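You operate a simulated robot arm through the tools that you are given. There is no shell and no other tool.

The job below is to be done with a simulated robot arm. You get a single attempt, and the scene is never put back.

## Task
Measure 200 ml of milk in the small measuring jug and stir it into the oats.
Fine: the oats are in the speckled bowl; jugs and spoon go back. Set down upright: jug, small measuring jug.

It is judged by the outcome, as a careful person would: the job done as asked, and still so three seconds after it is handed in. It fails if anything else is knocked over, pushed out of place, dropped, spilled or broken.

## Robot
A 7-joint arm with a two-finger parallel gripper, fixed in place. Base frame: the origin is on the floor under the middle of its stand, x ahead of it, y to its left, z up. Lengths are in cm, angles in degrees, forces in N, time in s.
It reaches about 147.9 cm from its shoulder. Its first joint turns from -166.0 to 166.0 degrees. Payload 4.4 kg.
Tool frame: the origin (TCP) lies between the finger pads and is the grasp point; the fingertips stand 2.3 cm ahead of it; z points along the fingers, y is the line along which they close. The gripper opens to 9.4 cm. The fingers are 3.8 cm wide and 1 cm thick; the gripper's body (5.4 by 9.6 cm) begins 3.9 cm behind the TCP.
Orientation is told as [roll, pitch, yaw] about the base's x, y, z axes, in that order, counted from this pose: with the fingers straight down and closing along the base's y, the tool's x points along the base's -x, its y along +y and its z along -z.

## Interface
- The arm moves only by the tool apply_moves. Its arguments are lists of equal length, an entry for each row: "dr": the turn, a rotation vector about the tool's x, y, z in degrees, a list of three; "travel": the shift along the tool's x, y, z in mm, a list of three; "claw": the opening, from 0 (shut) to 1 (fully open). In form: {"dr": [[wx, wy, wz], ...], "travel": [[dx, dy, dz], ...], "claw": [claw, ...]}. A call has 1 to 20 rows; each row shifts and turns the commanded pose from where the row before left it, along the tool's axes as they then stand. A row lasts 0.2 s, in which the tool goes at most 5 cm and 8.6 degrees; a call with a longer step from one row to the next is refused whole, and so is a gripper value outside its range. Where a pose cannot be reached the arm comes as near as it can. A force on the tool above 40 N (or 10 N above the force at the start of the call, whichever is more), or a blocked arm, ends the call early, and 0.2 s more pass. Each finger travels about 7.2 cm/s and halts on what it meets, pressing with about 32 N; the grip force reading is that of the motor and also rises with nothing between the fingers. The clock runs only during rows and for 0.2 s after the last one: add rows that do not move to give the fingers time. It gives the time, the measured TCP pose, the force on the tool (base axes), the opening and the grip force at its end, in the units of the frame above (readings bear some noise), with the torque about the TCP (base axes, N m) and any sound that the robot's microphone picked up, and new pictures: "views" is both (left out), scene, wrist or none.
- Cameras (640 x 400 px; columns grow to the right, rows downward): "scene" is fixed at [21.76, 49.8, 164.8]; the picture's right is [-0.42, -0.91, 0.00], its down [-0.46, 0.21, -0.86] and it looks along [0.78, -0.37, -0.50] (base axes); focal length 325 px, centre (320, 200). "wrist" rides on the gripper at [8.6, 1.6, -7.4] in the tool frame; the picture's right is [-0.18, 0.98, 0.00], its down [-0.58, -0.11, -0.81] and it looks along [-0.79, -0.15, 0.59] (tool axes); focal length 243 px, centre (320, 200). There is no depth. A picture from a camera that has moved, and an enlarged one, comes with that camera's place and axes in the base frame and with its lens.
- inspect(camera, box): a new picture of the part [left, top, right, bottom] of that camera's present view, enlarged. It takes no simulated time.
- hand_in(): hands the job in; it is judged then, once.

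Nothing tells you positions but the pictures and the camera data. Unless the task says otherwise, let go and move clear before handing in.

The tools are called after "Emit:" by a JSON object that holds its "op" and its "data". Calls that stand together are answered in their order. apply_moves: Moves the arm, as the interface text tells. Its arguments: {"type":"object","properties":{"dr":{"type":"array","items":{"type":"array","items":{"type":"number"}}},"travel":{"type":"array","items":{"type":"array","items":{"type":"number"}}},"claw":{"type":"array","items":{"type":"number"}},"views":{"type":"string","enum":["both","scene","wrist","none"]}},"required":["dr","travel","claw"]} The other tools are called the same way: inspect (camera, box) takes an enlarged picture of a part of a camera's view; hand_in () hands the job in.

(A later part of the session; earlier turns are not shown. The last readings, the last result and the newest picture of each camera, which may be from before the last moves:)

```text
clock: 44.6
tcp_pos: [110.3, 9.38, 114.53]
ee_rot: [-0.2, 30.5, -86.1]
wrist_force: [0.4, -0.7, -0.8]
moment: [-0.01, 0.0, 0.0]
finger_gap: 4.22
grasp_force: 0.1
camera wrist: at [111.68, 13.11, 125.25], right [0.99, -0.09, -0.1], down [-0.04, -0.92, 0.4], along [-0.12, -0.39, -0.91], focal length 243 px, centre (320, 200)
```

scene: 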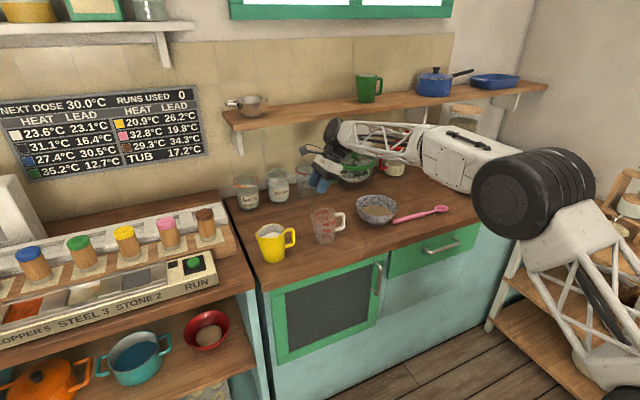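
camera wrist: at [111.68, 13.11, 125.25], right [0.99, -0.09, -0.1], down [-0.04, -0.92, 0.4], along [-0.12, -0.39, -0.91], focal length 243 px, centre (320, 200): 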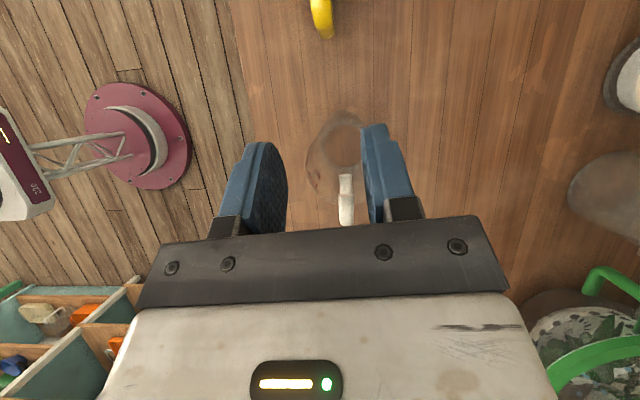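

The tool is exactly where I planned and the view confirms the yellow handle at about (109.6, 19). I'll move in 10 cm and check the alignment.

Emit:
{"op": "apply_moves", "data": {"dr": [[0, 0, 0], [0, 0, 0], [0, 0, 0], [0, 0, 0]], "travel": [[0, 0, 33], [0, 0, 33], [0, 0, 34], [0, 0, 0]], "claw": [0.45, 0.45, 0.45, 0.45]}}

Emit:
{"op": "inspect", "data": {"camera": "wrist", "box": [220, 20, 420, 145]}}

Emit:
{"op": "inspect", "data": {"camera": "scene", "box": [240, 150, 370, 270]}}

```text
clock: 45.6
tcp_pos: [109.69, 14.35, 105.66]
ee_rot: [-0.2, 30.6, -86.1]
wrist_force: [0.0, -0.8, -0.1]
moment: [-0.04, 0.03, 0.01]
finger_gap: 4.26
grasp_force: 0.0
camera wrist: at [111.13, 18.19, 116.41], right [0.99, -0.09, -0.1], down [-0.04, -0.92, 0.4], along [-0.12, -0.39, -0.91], focal length 243 px, centre (320, 200)
```

scene: 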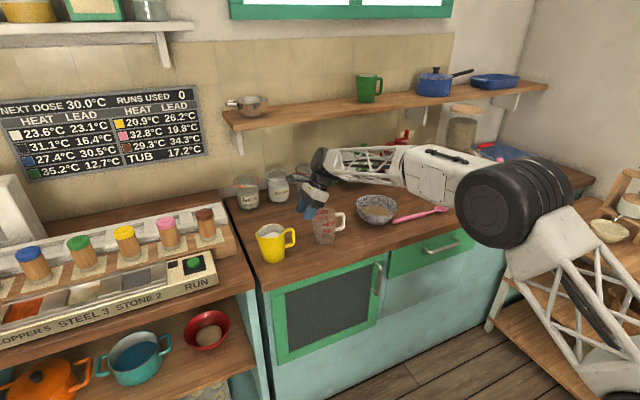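
wrist: 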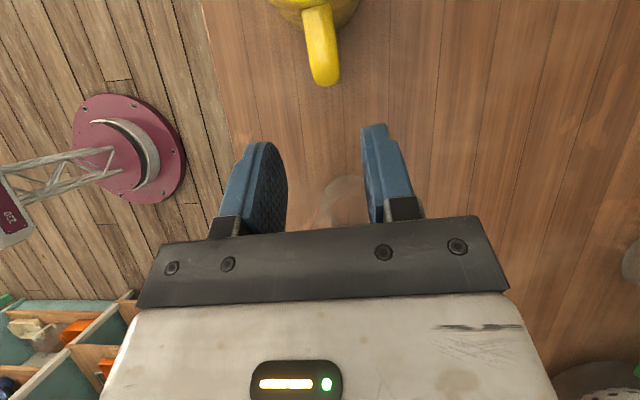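

```text
3.20 times, centred on (320, 82) of wrist
camera zoom: at [111.13, 18.19, 116.41], right [0.99, -0.09, -0.1], down [-0.04, -0.92, 0.4], along [-0.12, -0.39, -0.91], focal length 776 px, centre (320, 576)
```

zoom: 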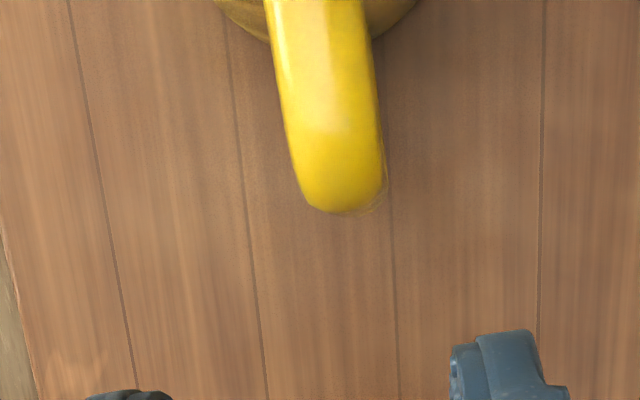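

```text
3.33 times, centred on (305, 210) of scene
camera zoom: at [21.76, 49.8, 164.8], right [-0.42, -0.91, 0.0], down [-0.46, 0.21, -0.86], along [0.78, -0.37, -0.5], focal length 1082 px, centre (370, 167)
```

zoom: 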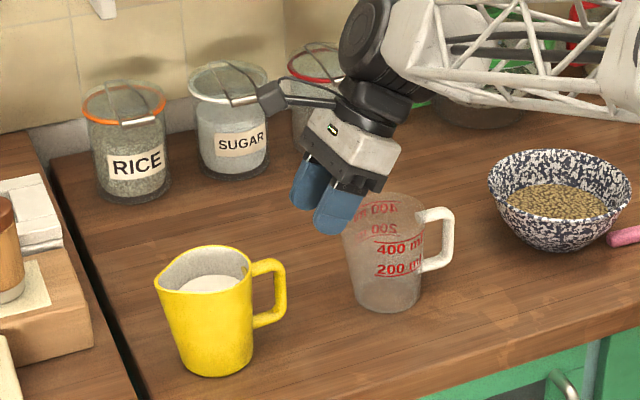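

The approach looks good and clears the measuring jug. The handle sits about 0.6 cm toward +x of my line, so I'll correct for that while moving closer.

Emit:
{"op": "apply_moves", "data": {"dr": [[0, 0, 0], [0, 0, 0], [0, 0, 0]], "travel": [[0, 3, 25], [0, 3, 25], [0, 0, 0]], "claw": [0.45, 0.45, 0.45]}}

Emit:
{"op": "inspect", "data": {"camera": "wrist", "box": [200, 60, 440, 210]}}

Emit:
{"op": "inspect", "data": {"camera": "scene", "box": [245, 170, 365, 270]}}

```text
clock: 46.4
tcp_pos: [110.26, 16.89, 101.43]
ee_rot: [-0.2, 30.5, -86.1]
wrist_force: [0.9, -0.2, 0.3]
moment: [0.02, 0.0, 0.02]
finger_gap: 4.21
grasp_force: 0.0
camera wrist: at [111.67, 20.75, 112.14], right [0.99, -0.09, -0.1], down [-0.04, -0.92, 0.4], along [-0.12, -0.39, -0.91], focal length 243 px, centre (320, 200)
```

scene: 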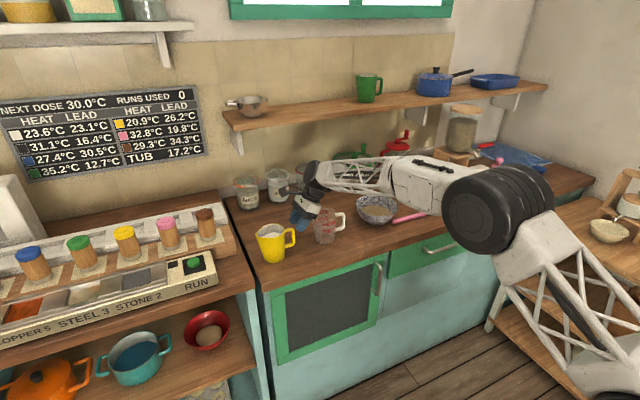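
wrist: 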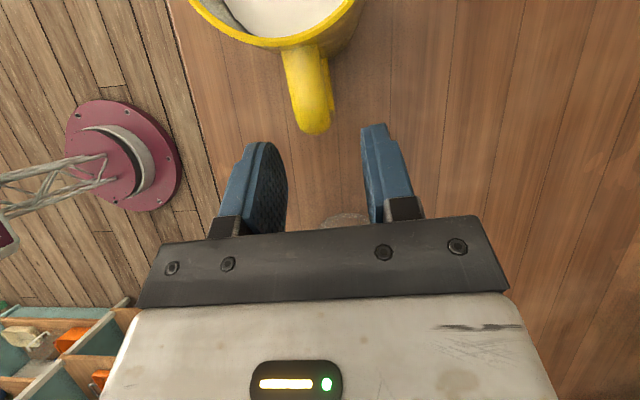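

```text
2.67 times, centred on (320, 135) of wrist
camera zoom: at [111.67, 20.75, 112.14], right [0.99, -0.09, -0.1], down [-0.04, -0.92, 0.4], along [-0.12, -0.39, -0.91], focal length 647 px, centre (320, 373)
```

zoom: 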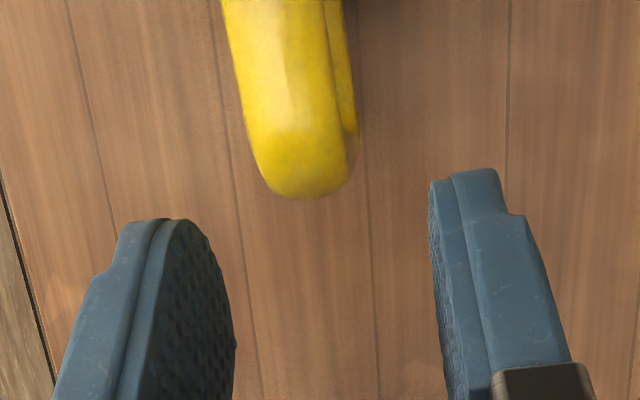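

```text
4.00 times, centred on (305, 220) of scene
camera zoom: at [21.76, 49.8, 164.8], right [-0.42, -0.91, 0.0], down [-0.46, 0.21, -0.86], along [0.78, -0.37, -0.5], focal length 1299 px, centre (380, 120)
```

zoom: 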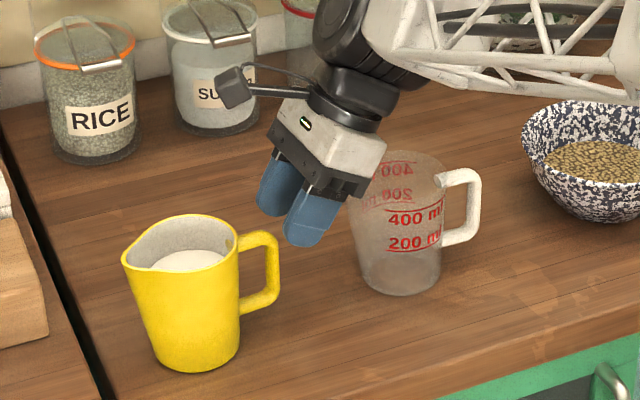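

The fingers are centred on the bar. I'll advance the last 5 cm and then close on the handle.

Emit:
{"op": "apply_moves", "data": {"dr": [[0, 0, 0], [0, 0, 0], [0, 0, 0], [0, 0, 0]], "travel": [[0, 0, 18], [0, 0, 17], [0, 0, 17], [0, 0, 0]], "claw": [0.45, 0.45, 0.45, 0.45]}}

Emit:
{"op": "inspect", "data": {"camera": "wrist", "box": [200, 60, 440, 210]}}

Emit:
{"op": "inspect", "data": {"camera": "scene", "box": [245, 170, 365, 270]}}

```text
clock: 47.1
tcp_pos: [110.15, 18.89, 99.47]
ee_rot: [0.7, 30.7, -85.9]
wrist_force: [-0.2, 0.7, 5.7]
moment: [-0.43, -0.02, -0.02]
finger_gap: 4.23
grasp_force: 0.1
stopped in row 3: the force on the tool passed its limit at 50 N (the readings are from after the stop); the commanded pose is now the measured one
camera wrist: at [111.45, 22.69, 110.14], right [0.99, -0.09, -0.08], down [-0.05, -0.92, 0.4], along [-0.11, -0.39, -0.91], focal length 243 px, centre (320, 200)
```

scene: 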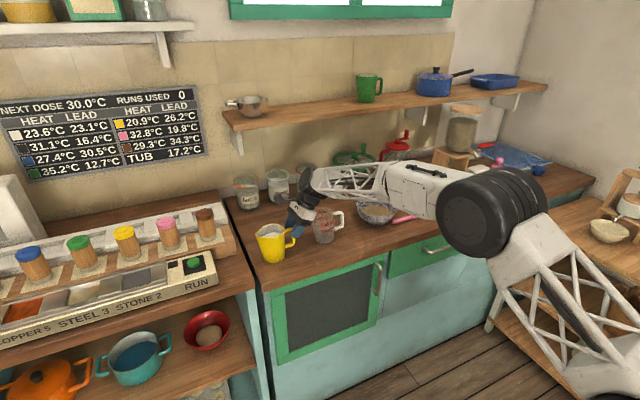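
wrist: 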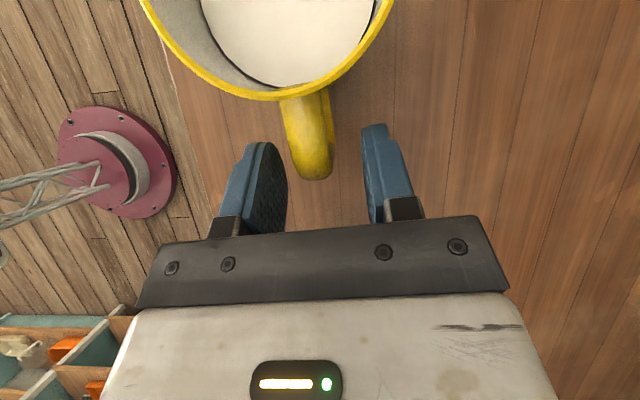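

```text
2.67 times, centred on (320, 135) of wrist
camera zoom: at [111.45, 22.69, 110.14], right [0.99, -0.09, -0.08], down [-0.05, -0.92, 0.4], along [-0.11, -0.39, -0.91], focal length 647 px, centre (320, 373)
```

zoom: 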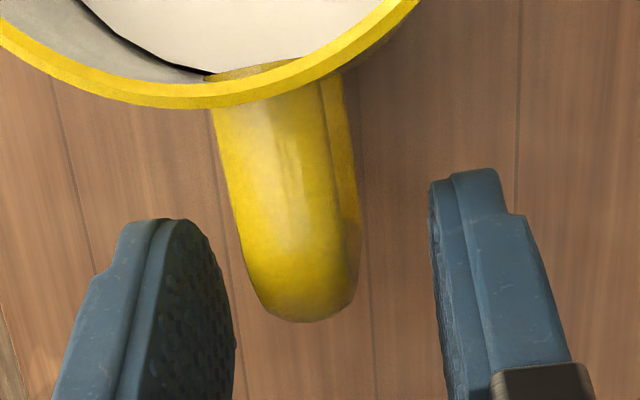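

```text
4.00 times, centred on (305, 220) of scene
camera zoom: at [21.76, 49.8, 164.8], right [-0.42, -0.91, 0.0], down [-0.46, 0.21, -0.86], along [0.78, -0.37, -0.5], focal length 1299 px, centre (380, 120)
```

zoom: 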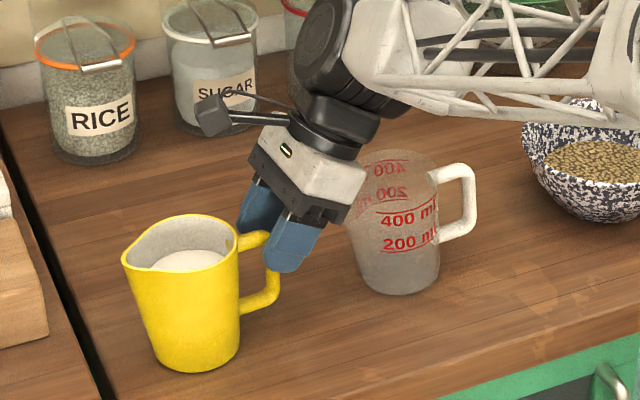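

The tool stopped on a contact with something. I'll look closely before doing anything else.

Emit:
{"op": "inspect", "data": {"camera": "scene", "box": [260, 190, 350, 250]}}

Emit:
{"op": "inspect", "data": {"camera": "wrist", "box": [130, 0, 510, 238]}}

```text
6.67 times, centred on (305, 220) of scene
camera zoom: at [21.76, 49.8, 164.8], right [-0.42, -0.91, 0.0], down [-0.46, 0.21, -0.86], along [0.78, -0.37, -0.5], focal length 2165 px, centre (420, 67)
```

zoom: 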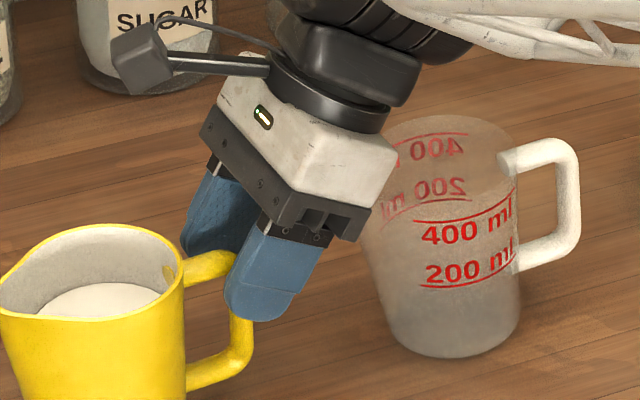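

```text
1.68 times, centred on (320, 119) of wrist
camera zoom: at [111.45, 22.69, 110.14], right [0.99, -0.09, -0.08], down [-0.05, -0.92, 0.4], along [-0.11, -0.39, -0.91], focal length 408 px, centre (320, 336)
```

zoom: 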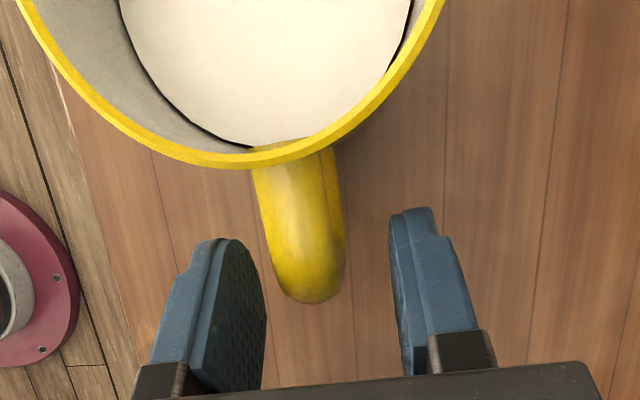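

The jugs haven't moved and the fingers straddle the bar, so the contact point is unclear. I'll back off slightly, open wider and creep in slowly to find out where it touches.

Emit:
{"op": "apply_moves", "data": {"dr": [[0, 0, 0], [0, 0, 0], [0, 0, 0], [0, 0, 0], [0, 0, 0]], "travel": [[0, 0, -10], [0, 0, 0], [0, 0, 0], [0, 0, 0], [0, 0, 0]], "claw": [0.45, 0.7, 0.7, 0.7, 0.7], "views": "none"}}

Emit:
{"op": "apply_moves", "data": {"dr": [[0, 0, 0], [0, 0, 0], [0, 0, 0], [0, 0, 0]], "travel": [[0, 0, 4], [0, 0, 4], [0, 0, 4], [0, 0, 0]], "claw": [0.7, 0.7, 0.7, 0.7], "views": "none"}}

```text
clock: 48.3
tcp_pos: [110.14, 18.34, 100.02]
ee_rot: [0.5, 30.5, -85.8]
wrist_force: [0.5, 0.8, 0.2]
moment: [-0.01, 0.01, 0.02]
finger_gap: 6.58
grasp_force: 0.0
```

```text
clock: 49.3
tcp_pos: [110.02, 19.01, 98.89]
ee_rot: [0.6, 30.4, -85.8]
wrist_force: [0.3, 0.4, -0.9]
moment: [-0.01, 0.03, 0.01]
finger_gap: 6.59
grasp_force: 0.0
```

With the wider opening there's no contact at this depth. I'll keep creeping in.

Emit:
{"op": "apply_moves", "data": {"dr": [[0, 0, 0], [0, 0, 0], [0, 0, 0], [0, 0, 0]], "travel": [[0, 0, 4], [0, 0, 4], [0, 0, 4], [0, 0, 0]], "claw": [0.7, 0.7, 0.7, 0.7], "views": "none"}}

Emit:
{"op": "inspect", "data": {"camera": "wrist", "box": [130, 0, 510, 238]}}

Emit:
{"op": "inspect", "data": {"camera": "scene", "box": [260, 190, 350, 250]}}

```text
clock: 50.3
tcp_pos: [110.07, 19.72, 97.99]
ee_rot: [0.5, 30.5, -85.7]
wrist_force: [1.0, -0.6, 0.2]
moment: [0.03, -0.03, 0.03]
finger_gap: 6.58
grasp_force: 0.1
```

```text
1.68 times, centred on (320, 119) of wrist
camera zoom: at [111.4, 23.46, 108.77], right [0.99, -0.09, -0.09], down [-0.05, -0.92, 0.4], along [-0.11, -0.39, -0.91], focal length 408 px, centre (320, 336)
```

zoom: 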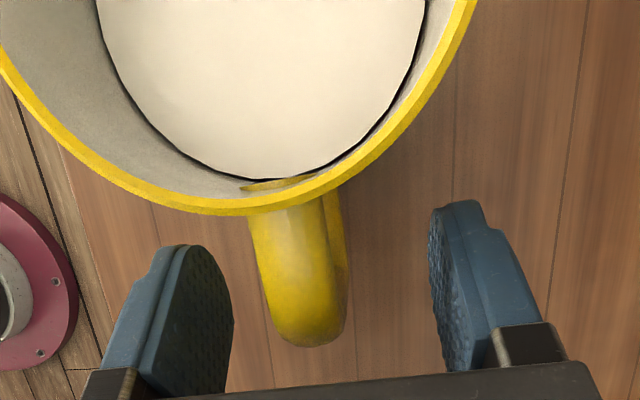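

```text
6.67 times, centred on (305, 220) of scene
camera zoom: at [21.76, 49.8, 164.8], right [-0.42, -0.91, 0.0], down [-0.46, 0.21, -0.86], along [0.78, -0.37, -0.5], focal length 2165 px, centre (420, 67)
```

zoom: 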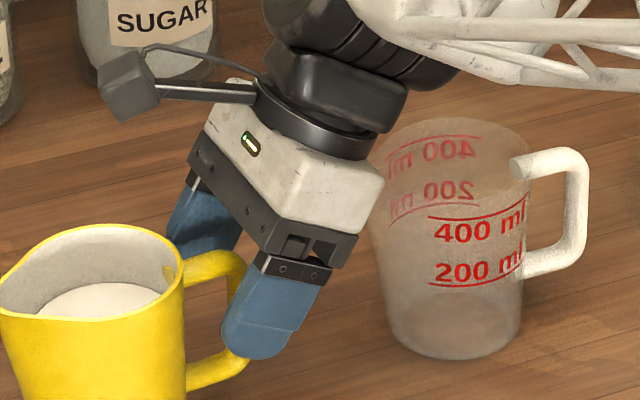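

There's no contact now, and the measuring jug, which had been nudged, is standing upright in its place again. The pads already cover the upper corner of the handle at this depth, so I'll nudge 1.5 mm to centre and close on it.

Emit:
{"op": "apply_moves", "data": {"dr": [[0, 0, 0], [0, 0, 0], [0, 0, 0], [0, 0, 0], [0, 0, 0], [0, 0, 0]], "travel": [[0, -1.5, 2], [0, 0, 0], [0, 0, 0], [0, 0, 0], [0, 0, 0], [0, 0, 0]], "claw": [0.7, 0.45, 0.3, 0.2, 0.0, 0.0]}}

Emit:
{"op": "inspect", "data": {"camera": "scene", "box": [250, 190, 350, 265]}}

Emit:
{"op": "inspect", "data": {"camera": "wrist", "box": [130, 0, 510, 238]}}

```text
clock: 51.7
tcp_pos: [110.09, 19.68, 97.83]
ee_rot: [0.5, 30.4, -85.8]
wrist_force: [-2.6, -1.2, 2.0]
moment: [0.14, 0.49, 0.25]
finger_gap: 1.78
grasp_force: 31.7
camera wrist: at [111.27, 23.52, 108.63], right [0.99, -0.09, -0.09], down [-0.05, -0.92, 0.4], along [-0.11, -0.39, -0.91], focal length 243 px, centre (320, 200)
```

scene: 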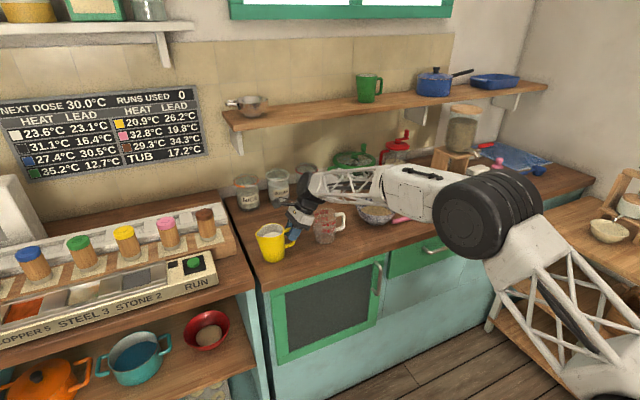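
wrist: 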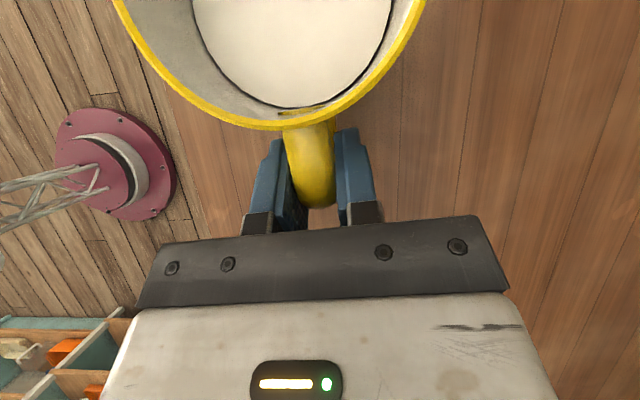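

```text
5.33 times, centred on (300, 228) of scene
camera zoom: at [21.76, 49.8, 164.8], right [-0.42, -0.91, 0.0], down [-0.46, 0.21, -0.86], along [0.78, -0.37, -0.5], focal length 1732 px, centre (427, 53)
```

zoom: 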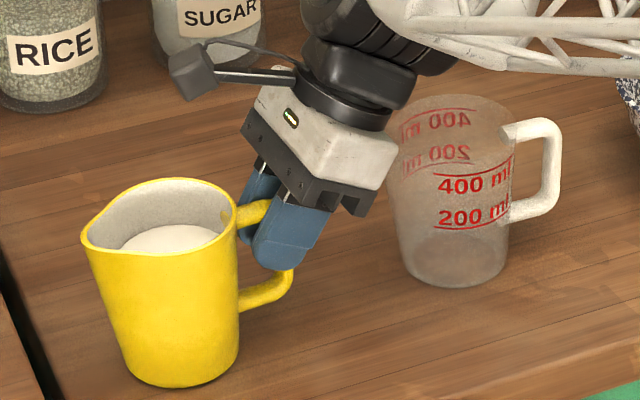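

```text
1.68 times, centred on (320, 119) of wrist
camera zoom: at [111.27, 23.52, 108.63], right [0.99, -0.09, -0.09], down [-0.05, -0.92, 0.4], along [-0.11, -0.39, -0.91], focal length 408 px, centre (320, 336)
```

zoom: 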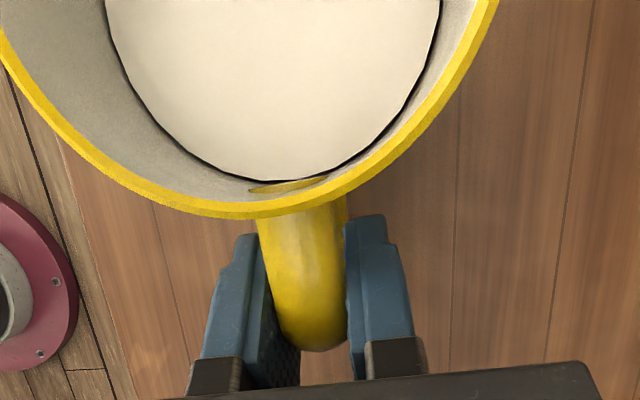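

The grip is solid: a 1.78 cm gap at 32 N. I'll lift 2 cm slowly to check that it holds without slipping and to read the weight.

Emit:
{"op": "apply_moves", "data": {"dr": [[0, 0, 0], [0, 0, 0], [0, 0, 0], [0, 0, 0], [0, 0, 0], [0, 0, 0]], "travel": [[2, 0, -3.4], [2.5, 0, -4.3], [2.5, 0, -4.3], [2.5, 0, -4.3], [0, 0, 0], [0, 0, 0]], "claw": [0, 0, 0, 0, 0, 0]}}

Emit:
{"op": "inspect", "data": {"camera": "scene", "box": [250, 190, 350, 265]}}

```text
clock: 53.1
tcp_pos: [109.94, 19.71, 99.71]
ee_rot: [0.4, 30.6, -85.8]
wrist_force: [-0.2, -0.4, -0.8]
moment: [-0.34, 0.0, 0.0]
finger_gap: 1.78
grasp_force: 31.6
camera wrist: at [111.23, 23.46, 110.48], right [0.99, -0.09, -0.09], down [-0.05, -0.92, 0.4], along [-0.12, -0.39, -0.91], focal length 243 px, centre (320, 200)
```

scene: 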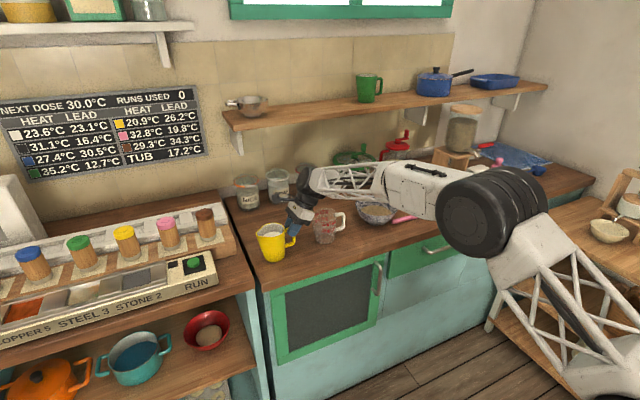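
wrist: 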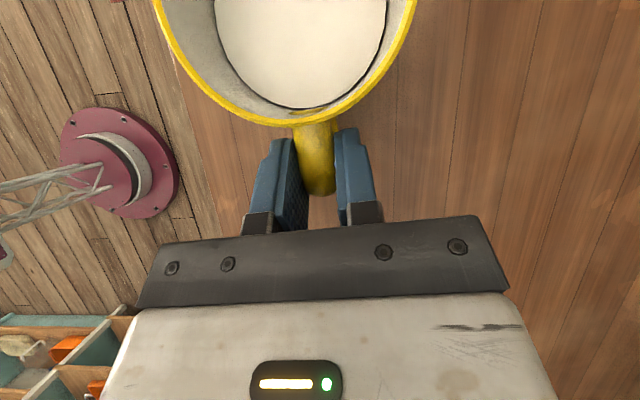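

```text
5.33 times, centred on (300, 228) of scene
camera zoom: at [21.76, 49.8, 164.8], right [-0.42, -0.91, 0.0], down [-0.46, 0.21, -0.86], along [0.78, -0.37, -0.5], focal length 1732 px, centre (427, 53)
```

zoom: 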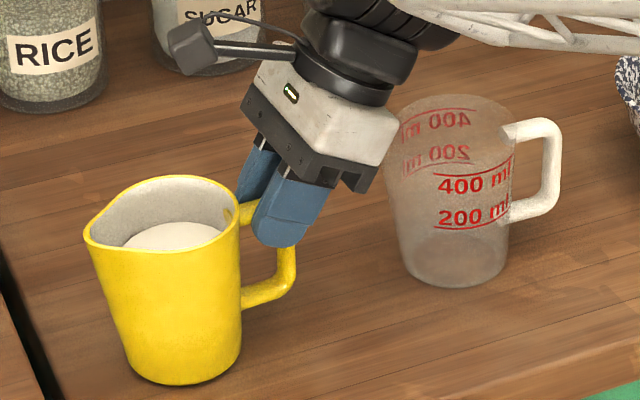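

The fingers seem to have slid up the handle instead of lifting it. I'll look at the contact more closely.

Emit:
{"op": "inspect", "data": {"camera": "wrist", "box": [200, 60, 440, 210]}}

Emit:
{"op": "inspect", "data": {"camera": "scene", "box": [255, 205, 315, 265]}}

```text
2.67 times, centred on (320, 135) of wrist
camera zoom: at [111.23, 23.46, 110.48], right [0.99, -0.09, -0.09], down [-0.05, -0.92, 0.4], along [-0.12, -0.39, -0.91], focal length 647 px, centre (320, 373)
```

zoom: 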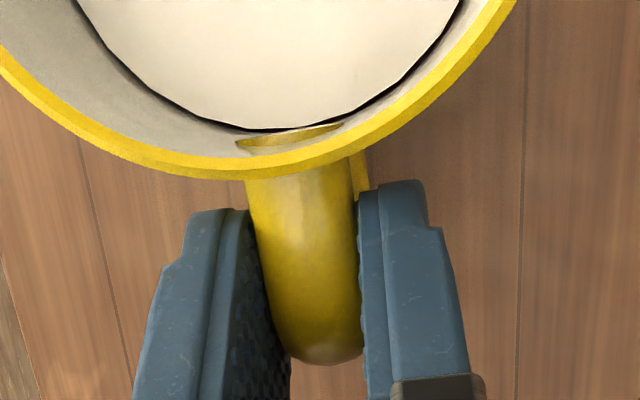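

```text
6.67 times, centred on (285, 235) of scene
camera zoom: at [21.76, 49.8, 164.8], right [-0.42, -0.91, 0.0], down [-0.46, 0.21, -0.86], along [0.78, -0.37, -0.5], focal length 2165 px, centre (553, -33)
```

zoom: 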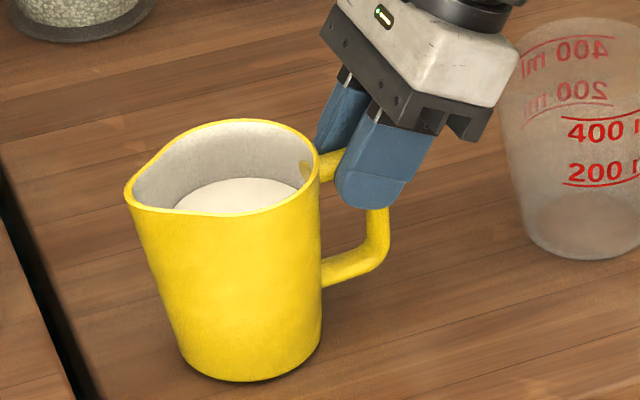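

Pinching the handle can't support the off-centre weight. A better grasp is from above across the jug's body: the rim is about 8.5 cm across, the gripper opens to 9.4 cm, and the ±x sides are clear of handle and spout. I'll lower, release and back away along the tool axis.

Emit:
{"op": "apply_moves", "data": {"dr": [[0, 0, 0], [0, 0, 0], [0, 0, 0], [0, 0, 0], [0, 0, 0], [0, 0, 0], [0, 0, 0], [0, 0, 0], [0, 0, 0], [0, 0, 0], [0, 0, 0], [0, 0, 0]], "travel": [[-2.5, 0, 4.3], [0, 0, 0], [0, 0, 0], [0, 0, 0], [0, 0, 0], [0, 0, -10], [0, 0, -20], [0, 0, -40], [0, 0, -40], [0, 0, -40], [0, 0, -40], [0, 0, 0]], "claw": [0, 0, 0.3, 0.5, 0.6, 0.6, 0.6, 0.6, 0.6, 0.6, 0.6, 0.6]}}

Emit:
{"op": "inspect", "data": {"camera": "scene", "box": [250, 190, 350, 265]}}

```text
clock: 55.7
tcp_pos: [110.77, 9.81, 115.59]
ee_rot: [0.5, 30.5, -85.8]
wrist_force: [-0.2, -0.9, -0.4]
moment: [0.02, 0.0, -0.02]
finger_gap: 5.63
grasp_force: 0.0
camera wrist: at [111.98, 13.71, 126.32], right [0.99, -0.09, -0.09], down [-0.05, -0.92, 0.4], along [-0.11, -0.39, -0.91], focal length 243 px, centre (320, 200)
```

scene: 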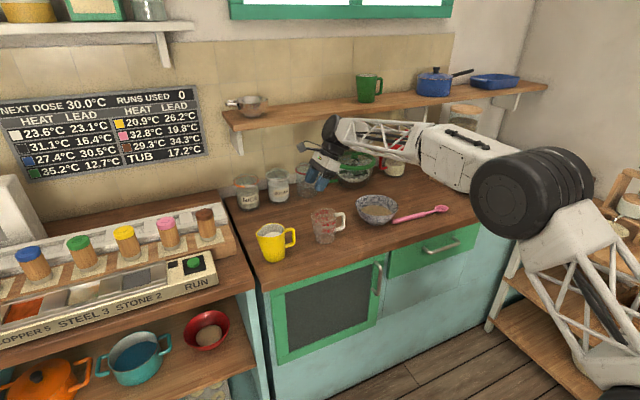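
wrist: 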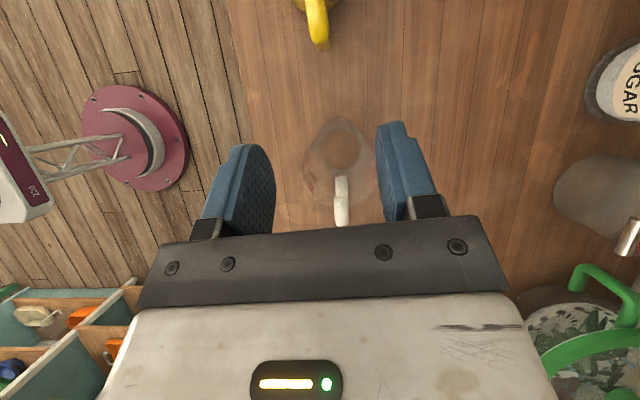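

```text
5.33 times, centred on (300, 228) of scene
camera zoom: at [21.76, 49.8, 164.8], right [-0.42, -0.91, 0.0], down [-0.46, 0.21, -0.86], along [0.78, -0.37, -0.5], focal length 1732 px, centre (427, 53)
```

zoom: 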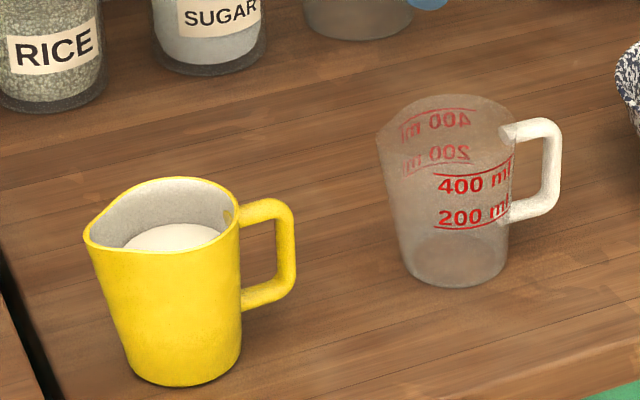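

Both jugs stand upright in place. I'll bring the fingers vertical and turn the hand half round, so that the camera is on the right side for a top grasp.

Emit:
{"op": "apply_moves", "data": {"dr": [[0, -7.6, 0], [0, -7.6, 0], [0, -7.6, 0], [0, -7.6, 0], [0, 0, -8.5], [0, 0, -8.5], [0, 0, -8.5], [0, 0, -8.5], [0, 0, -8.5], [0, 0, -8.5], [0, 0, -8.5], [0, 0, -8.5], [0, 0, -8.5], [0, 0, -8.5], [0, 0, -8.5], [0, 0, -8.5], [0, 0, -8.5], [0, 0, -8.5], [0, 0, -8.5], [0, 0, -8.5]], "travel": [[0, 0, -15], [0, 0, -15], [0, 0, -15], [0, 0, -15], [0, 0, 0], [0, 0, 0], [0, 0, 0], [0, 0, 0], [0, 0, 0], [0, 0, 0], [0, 0, 0], [0, 0, 0], [0, 0, 0], [0, 0, 0], [0, 0, 0], [0, 0, 0], [0, 0, 0], [0, 0, 0], [0, 0, 0], [0, 0, 0]], "claw": [1, 1, 1, 1, 1, 1, 1, 1, 1, 1, 1, 1, 1, 1, 1, 1, 1, 1, 1, 1]}}

```text
clock: 59.9
tcp_pos: [110.51, 8.17, 121.23]
ee_rot: [-0.2, -0.4, 50.1]
wrist_force: [-0.3, 0.0, 0.6]
moment: [0.0, -0.01, -0.01]
finger_gap: 9.38
grasp_force: 0.0
camera wrist: at [103.71, 2.56, 128.58], right [-0.64, 0.77, 0.0], down [0.45, 0.37, 0.81], along [0.63, 0.51, -0.59], focal length 243 px, centre (320, 200)
```

scene: 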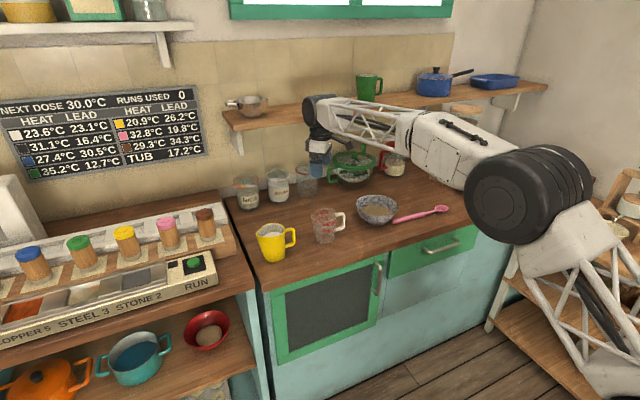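
wrist: 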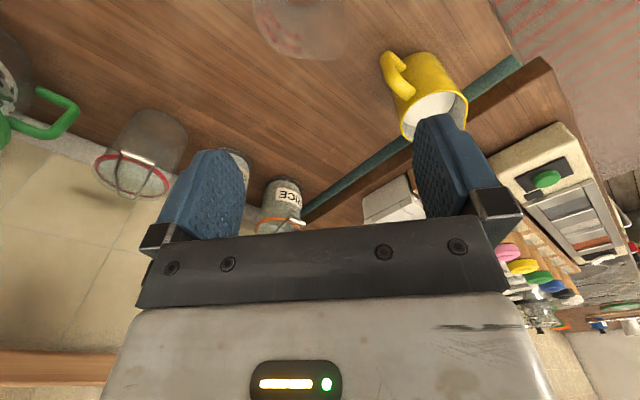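

I'll finish the turn and move over the yellow jug.

Emit:
{"op": "apply_moves", "data": {"dr": [[0, 0, -8], [0, 0, -8], [0, 0, -8], [0, 0, -8], [0, 0, -8], [0, 0, 0], [0, 0, 0], [0, 0, 0], [0, 0, 0], [0, 0, 0], [0, 0, 0]], "travel": [[0, 0, 0], [0, 0, 0], [0, 0, 0], [0, 0, 0], [0, 0, 0], [-36.6, 2.4, 0], [-36.6, 2.4, 0], [-36.6, 2.4, 0], [-36.6, 2.4, 0], [-36.6, 2.4, 0], [0, 0, 0]], "claw": [1, 1, 1, 1, 1, 1, 1, 1, 1, 1, 1]}}

Emit:
{"op": "inspect", "data": {"camera": "wrist", "box": [180, 60, 480, 248]}}

```text
clock: 62.3
tcp_pos: [109.65, 26.58, 121.45]
ee_rot: [-0.4, -0.2, 90.0]
wrist_force: [0.7, -0.1, -0.4]
moment: [-0.04, 0.0, 0.0]
finger_gap: 9.37
grasp_force: 0.1
camera wrist: at [107.9, 18.05, 128.7], right [-0.98, 0.18, -0.01], down [0.1, 0.58, 0.81], along [0.15, 0.79, -0.59], focal length 243 px, centre (320, 200)
```

scene: 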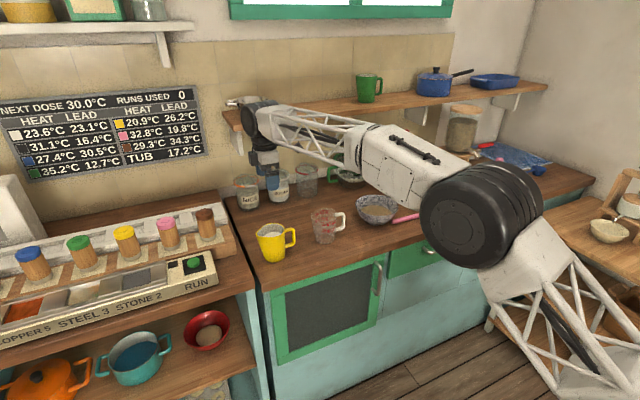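
wrist: 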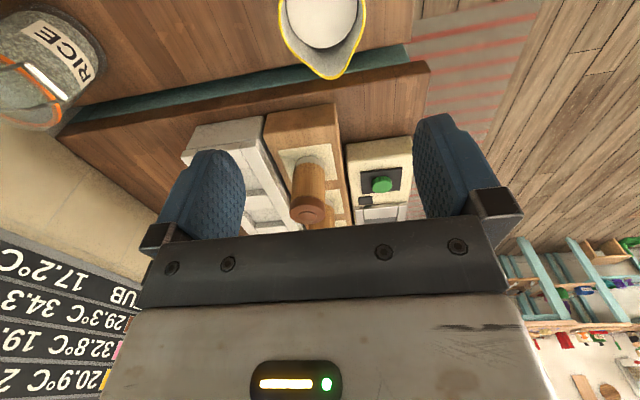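

```text
2.13 times, centred on (330, 154) of wrist
camera zoom: at [107.9, 18.05, 128.7], right [-0.98, 0.18, -0.01], down [0.1, 0.58, 0.81], along [0.15, 0.79, -0.59], focal length 516 px, centre (299, 298)
```

zoom: 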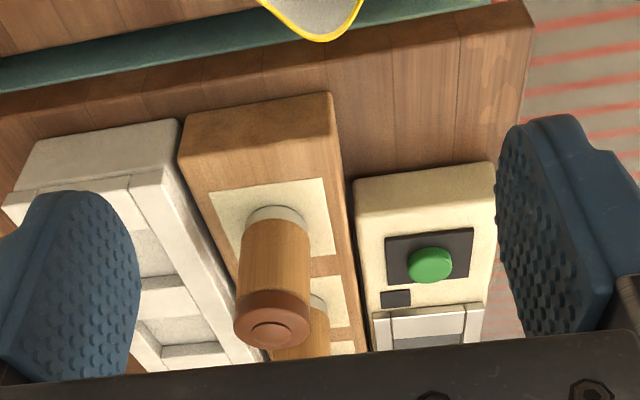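

The yellow jug is in view below. I'll descend to just above the rim to measure the alignment.

Emit:
{"op": "apply_moves", "data": {"dr": [[0, 0, 0], [0, 0, 0], [0, 0, 0], [0, 0, 0], [0, 0, 0]], "travel": [[0, 0, 35], [0, 0, 35], [0, 0, 35], [0, 0, 30], [0, 0, 0]], "claw": [1, 1, 1, 1, 1]}}

Emit:
{"op": "inspect", "data": {"camera": "wrist", "box": [160, 20, 500, 232]}}

Emit:
{"op": "inspect", "data": {"camera": "scene", "box": [220, 170, 340, 270]}}

```text
clock: 63.5
tcp_pos: [109.62, 26.62, 107.93]
ee_rot: [-0.5, -0.3, 90.0]
wrist_force: [0.7, -0.3, -0.5]
moment: [0.01, 0.0, 0.0]
finger_gap: 9.39
grasp_force: 0.0
camera wrist: at [107.9, 17.99, 115.24], right [-0.98, 0.18, -0.01], down [0.1, 0.58, 0.81], along [0.15, 0.79, -0.59], focal length 243 px, centre (320, 200)
```

scene: 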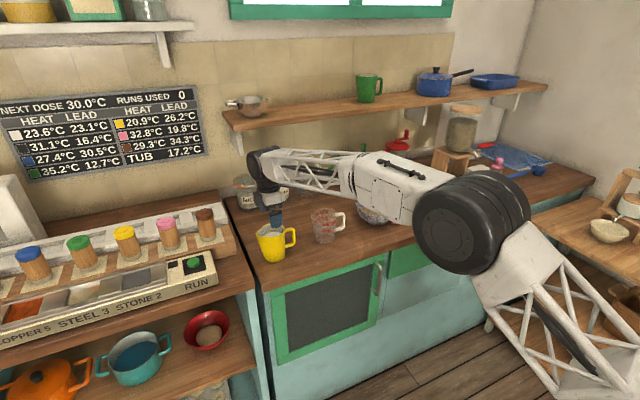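
wrist: 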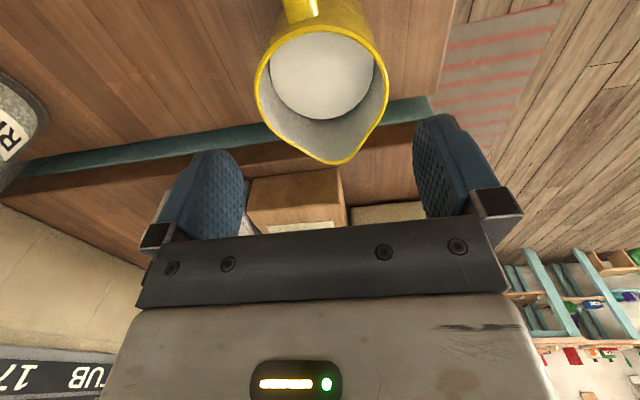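

```text
1.88 times, centred on (330, 126) of wrist
camera zoom: at [107.9, 17.99, 115.24], right [-0.98, 0.18, -0.01], down [0.1, 0.58, 0.81], along [0.15, 0.79, -0.59], focal length 457 px, centre (301, 339)
```

zoom: 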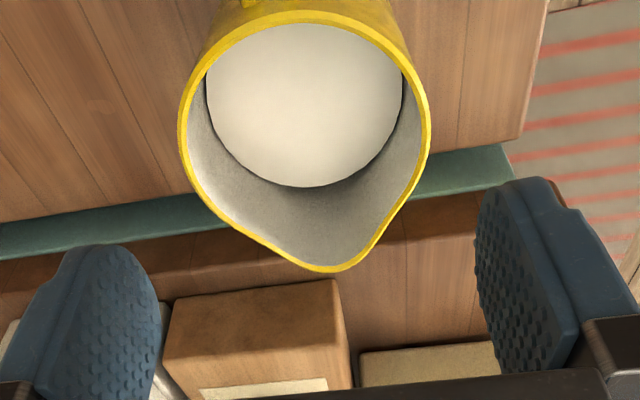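

```text
4.00 times, centred on (280, 220) of scene
camera zoom: at [21.76, 49.8, 164.8], right [-0.42, -0.91, 0.0], down [-0.46, 0.21, -0.86], along [0.78, -0.37, -0.5], focal length 1299 px, centre (480, 120)
```

zoom: 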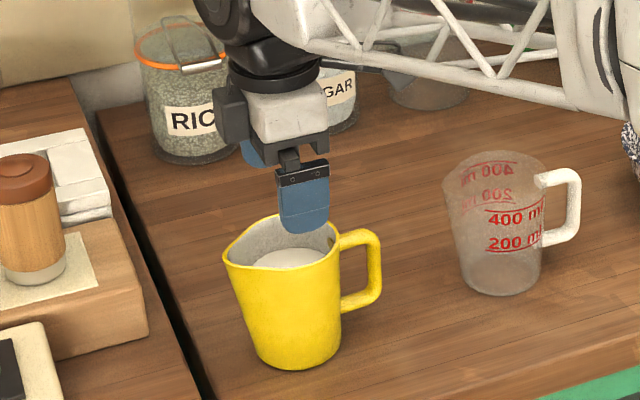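

From above, the jug's centre is at about (109.2, 26.6) and the rim is 8 cm across. I'll shift 4 mm and lower the fingers slowly past the rim.

Emit:
{"op": "apply_moves", "data": {"dr": [[0, 0, 0], [0, 0, 0], [0, 0, 0], [0, 0, 0], [0, 0, 0], [0, 0, 0], [0, 0, 0]], "travel": [[0, 4, 0], [0, 0, 18], [0, 0, 18], [0, 0, 8], [0, 0, 8], [0, 0, 8], [0, 0, 0]], "claw": [1, 1, 1, 1, 1, 1, 1]}}

Emit:
{"op": "inspect", "data": {"camera": "wrist", "box": [160, 20, 500, 232]}}

Emit:
{"op": "inspect", "data": {"camera": "scene", "box": [220, 170, 340, 270]}}

```text
clock: 65.1
tcp_pos: [109.29, 26.46, 101.84]
ee_rot: [-0.4, -0.2, 90.0]
wrist_force: [0.5, 0.4, 0.4]
moment: [-0.03, -0.01, 0.0]
finger_gap: 9.4
grasp_force: 0.0
camera wrist: at [107.51, 17.91, 109.09], right [-0.98, 0.18, -0.01], down [0.1, 0.58, 0.81], along [0.15, 0.79, -0.59], focal length 243 px, centre (320, 200)
```

scene: 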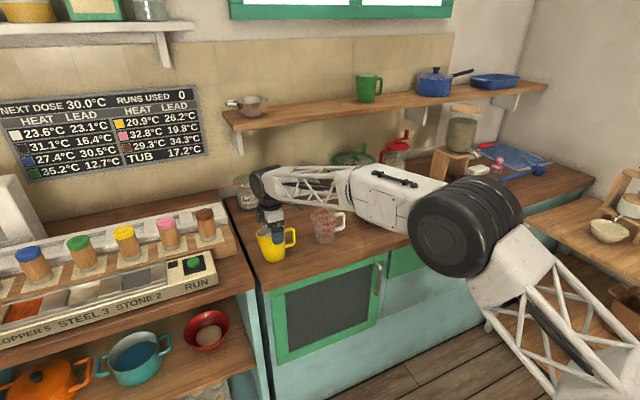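
wrist: 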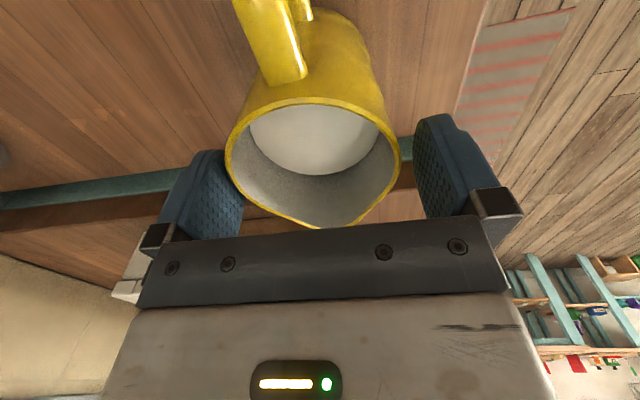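

```text
1.88 times, centred on (330, 126) of wrist
camera zoom: at [107.51, 17.91, 109.09], right [-0.98, 0.18, -0.01], down [0.1, 0.58, 0.81], along [0.15, 0.79, -0.59], focal length 457 px, centre (301, 339)
```

zoom: 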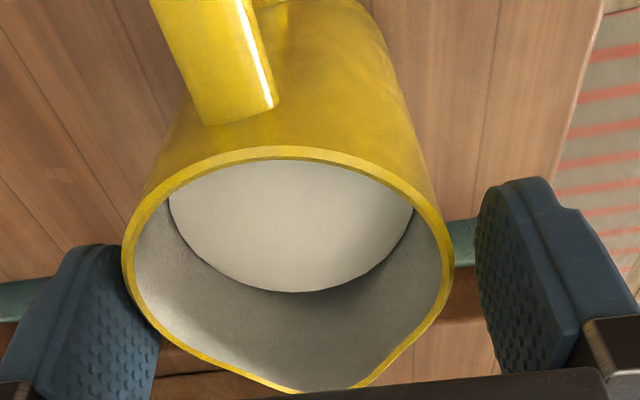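

```text
4.00 times, centred on (280, 220) of scene
camera zoom: at [21.76, 49.8, 164.8], right [-0.42, -0.91, 0.0], down [-0.46, 0.21, -0.86], along [0.78, -0.37, -0.5], focal length 1299 px, centre (480, 120)
```

zoom: 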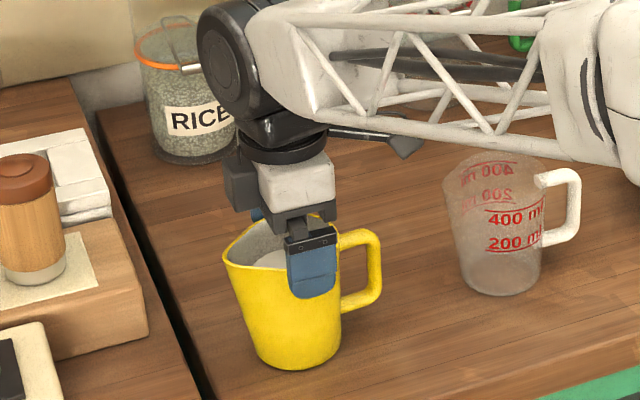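

The fingers straddle the jug with about half a centimetre on each side. I'll make a small centring shift, go down the last 3.6 cm, and close gently.

Emit:
{"op": "apply_moves", "data": {"dr": [[0, 0, 0], [0, 0, 0], [0, 0, 0], [0, 0, 0], [0, 0, 0]], "travel": [[-1.7, -1.6, 6], [0, 0, 10], [0, 0, 10], [0, 0, 10], [0, 0, 0]], "claw": [1, 1, 1, 1, 1], "views": "scene"}}

Emit:
{"op": "inspect", "data": {"camera": "scene", "box": [220, 170, 340, 270]}}

```text
clock: 66.3
tcp_pos: [109.37, 26.65, 98.14]
ee_rot: [-0.4, -0.2, 90.1]
wrist_force: [0.5, -0.7, 0.1]
moment: [0.02, 0.02, -0.01]
finger_gap: 9.39
grasp_force: 0.1
```

scene: 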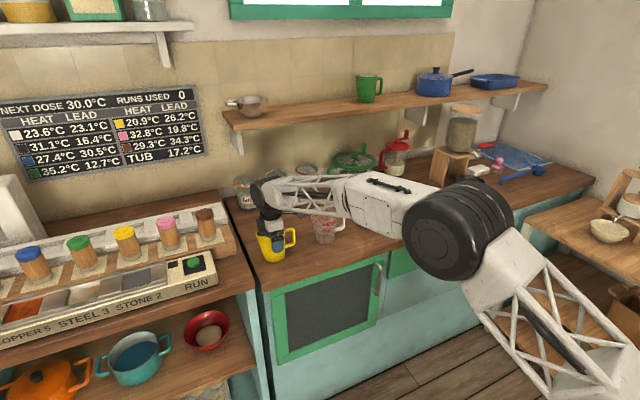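

```text
4.00 times, centred on (280, 220) of scene
camera zoom: at [21.76, 49.8, 164.8], right [-0.42, -0.91, 0.0], down [-0.46, 0.21, -0.86], along [0.78, -0.37, -0.5], focal length 1299 px, centre (480, 120)
```

zoom: 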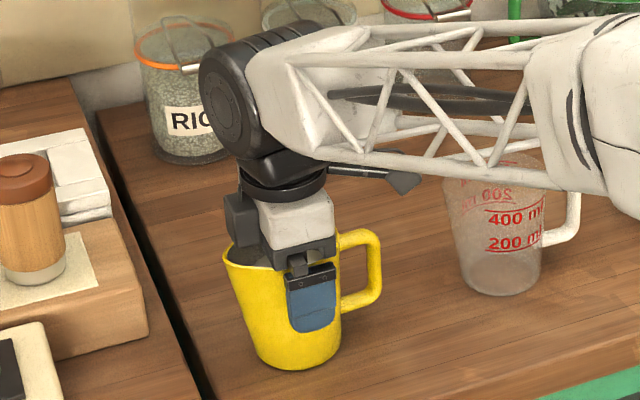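

The fingers are in position around the jug. Closing now.

Emit:
{"op": "apply_moves", "data": {"dr": [[0, 0, 0], [0, 0, 0], [0, 0, 0], [0, 0, 0], [0, 0, 0]], "travel": [[0, 0, 0], [0, 0, 0], [0, 0, 0], [0, 0, 0], [0, 0, 0]], "claw": [0.92, 0.86, 0.75, 0.5, 0.5], "views": "none"}}

Emit:
{"op": "apply_moves", "data": {"dr": [[0, 0, 0], [0, 0, 0], [0, 0, 0], [0, 0, 0], [0, 0, 0], [0, 0, 0]], "travel": [[0, 0, 0], [0, 0, -3], [0, 0, -4], [0, 0, -4], [0, 0, -4], [0, 0, 0]], "claw": [0, 0, 0, 0, 0, 0], "views": "none"}}

Emit:
{"op": "inspect", "data": {"camera": "scene", "box": [220, 170, 340, 270]}}

```text
clock: 67.5
tcp_pos: [109.29, 26.59, 98.23]
ee_rot: [-0.4, -0.3, 90.0]
wrist_force: [1.1, -0.7, 0.5]
moment: [-0.05, 0.07, 0.05]
finger_gap: 8.32
grasp_force: 31.8
```

```text
clock: 68.9
tcp_pos: [109.27, 26.74, 99.52]
ee_rot: [-0.4, -0.2, 90.1]
wrist_force: [0.0, -0.5, -5.9]
moment: [0.06, -0.01, 0.05]
finger_gap: 8.29
grasp_force: 32.4
```

```text
4.00 times, centred on (280, 220) of scene
camera zoom: at [21.76, 49.8, 164.8], right [-0.42, -0.91, 0.0], down [-0.46, 0.21, -0.86], along [0.78, -0.37, -0.5], focal length 1299 px, centre (480, 120)
```

zoom: 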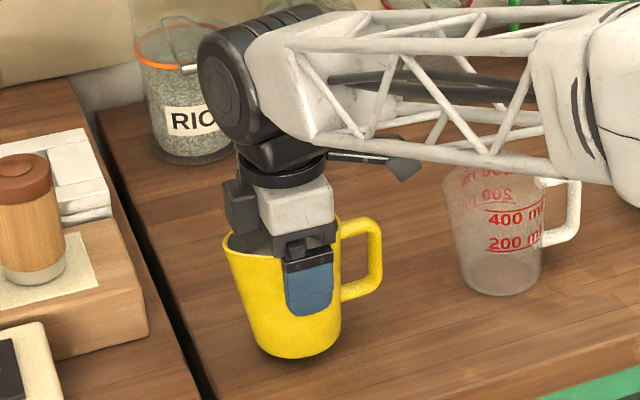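

The jug is lifted, and the 5.9 N reading means about 0.6 kg. I'll raise it well clear and carry it over to the right-hand side of the measuring jug, so its spout faces the receiver.

Emit:
{"op": "apply_moves", "data": {"dr": [[0, 0, 0], [0, 0, 0], [0, 0, 0], [0, 0, 0], [0, 0, 0], [0, 0, 0], [0, 0, 0], [0, 0, 0], [0, 0, 0], [0, 0, 0], [0, 0, 0], [0, 0, 0], [0, 0, 0], [0, 0, 0], [0, 0, 0], [0, 0, 0], [0, 0, 0], [0, 0, 0], [0, 0, 0], [0, 0, 0]], "travel": [[0, 0, -15], [0, 0, -25], [0, 0, -30], [0, 0, -30], [0, 0, -30], [0, 0, -25], [0, 0, -15], [8, -0.5, 0], [18, -1, 0], [26, -1.5, 0], [28, -1.5, 0], [28, -1.5, 0], [28, -1.5, 0], [28, -1.5, 0], [28, -1.5, 0], [28, -1.5, 0], [28, -1.5, 0], [26, -1, 0], [14, -0.5, 0], [6, 0, 0]], "claw": [0, 0, 0, 0, 0, 0, 0, 0, 0, 0, 0, 0, 0, 0, 0, 0, 0, 0, 0, 0]}}

Emit:
{"op": "inspect", "data": {"camera": "scene", "box": [260, 130, 440, 250]}}

```text
clock: 73.1
tcp_pos: [110.83, -2.76, 116.62]
ee_rot: [-0.4, -0.2, 89.9]
wrist_force: [-0.4, 0.1, -5.7]
moment: [0.07, 0.03, 0.04]
finger_gap: 8.26
grasp_force: 32.6
camera wrist: at [109.09, -11.36, 123.97], right [-0.98, 0.18, -0.01], down [0.1, 0.58, 0.81], along [0.15, 0.79, -0.59], focal length 243 px, centre (320, 200)
```

scene: 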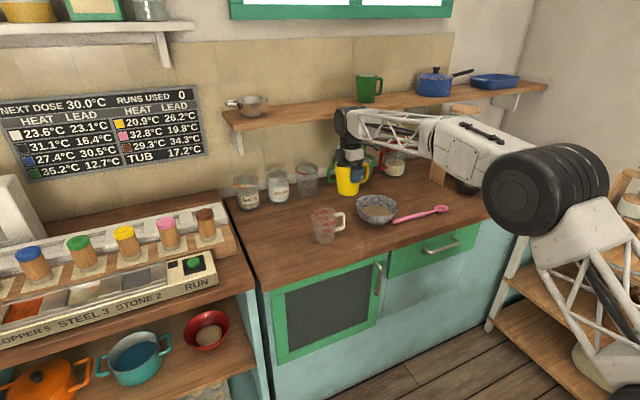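
wrist: 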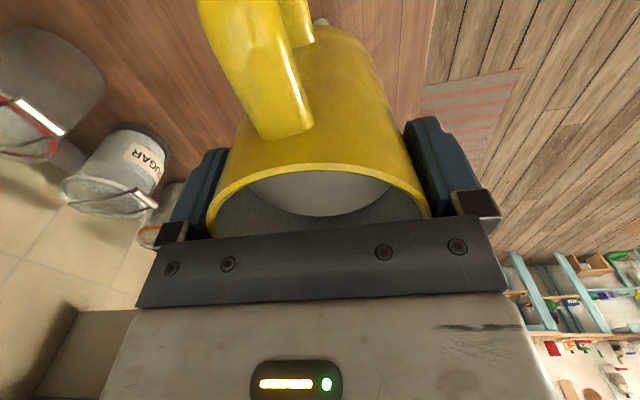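

```text
3.33 times, centred on (350, 190) of scene
camera zoom: at [21.76, 49.8, 164.8], right [-0.42, -0.91, 0.0], down [-0.46, 0.21, -0.86], along [0.78, -0.37, -0.5], focal length 1082 px, centre (220, 233)
```

zoom: 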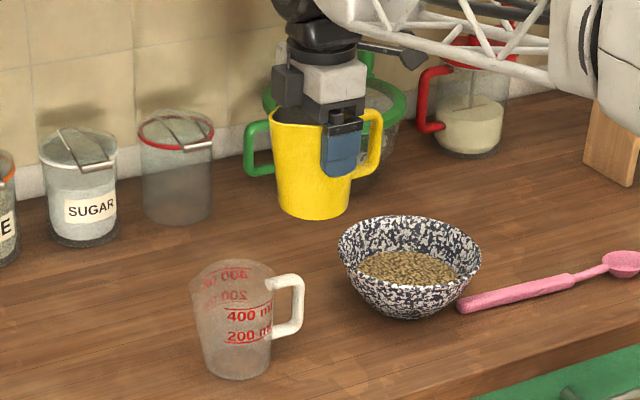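

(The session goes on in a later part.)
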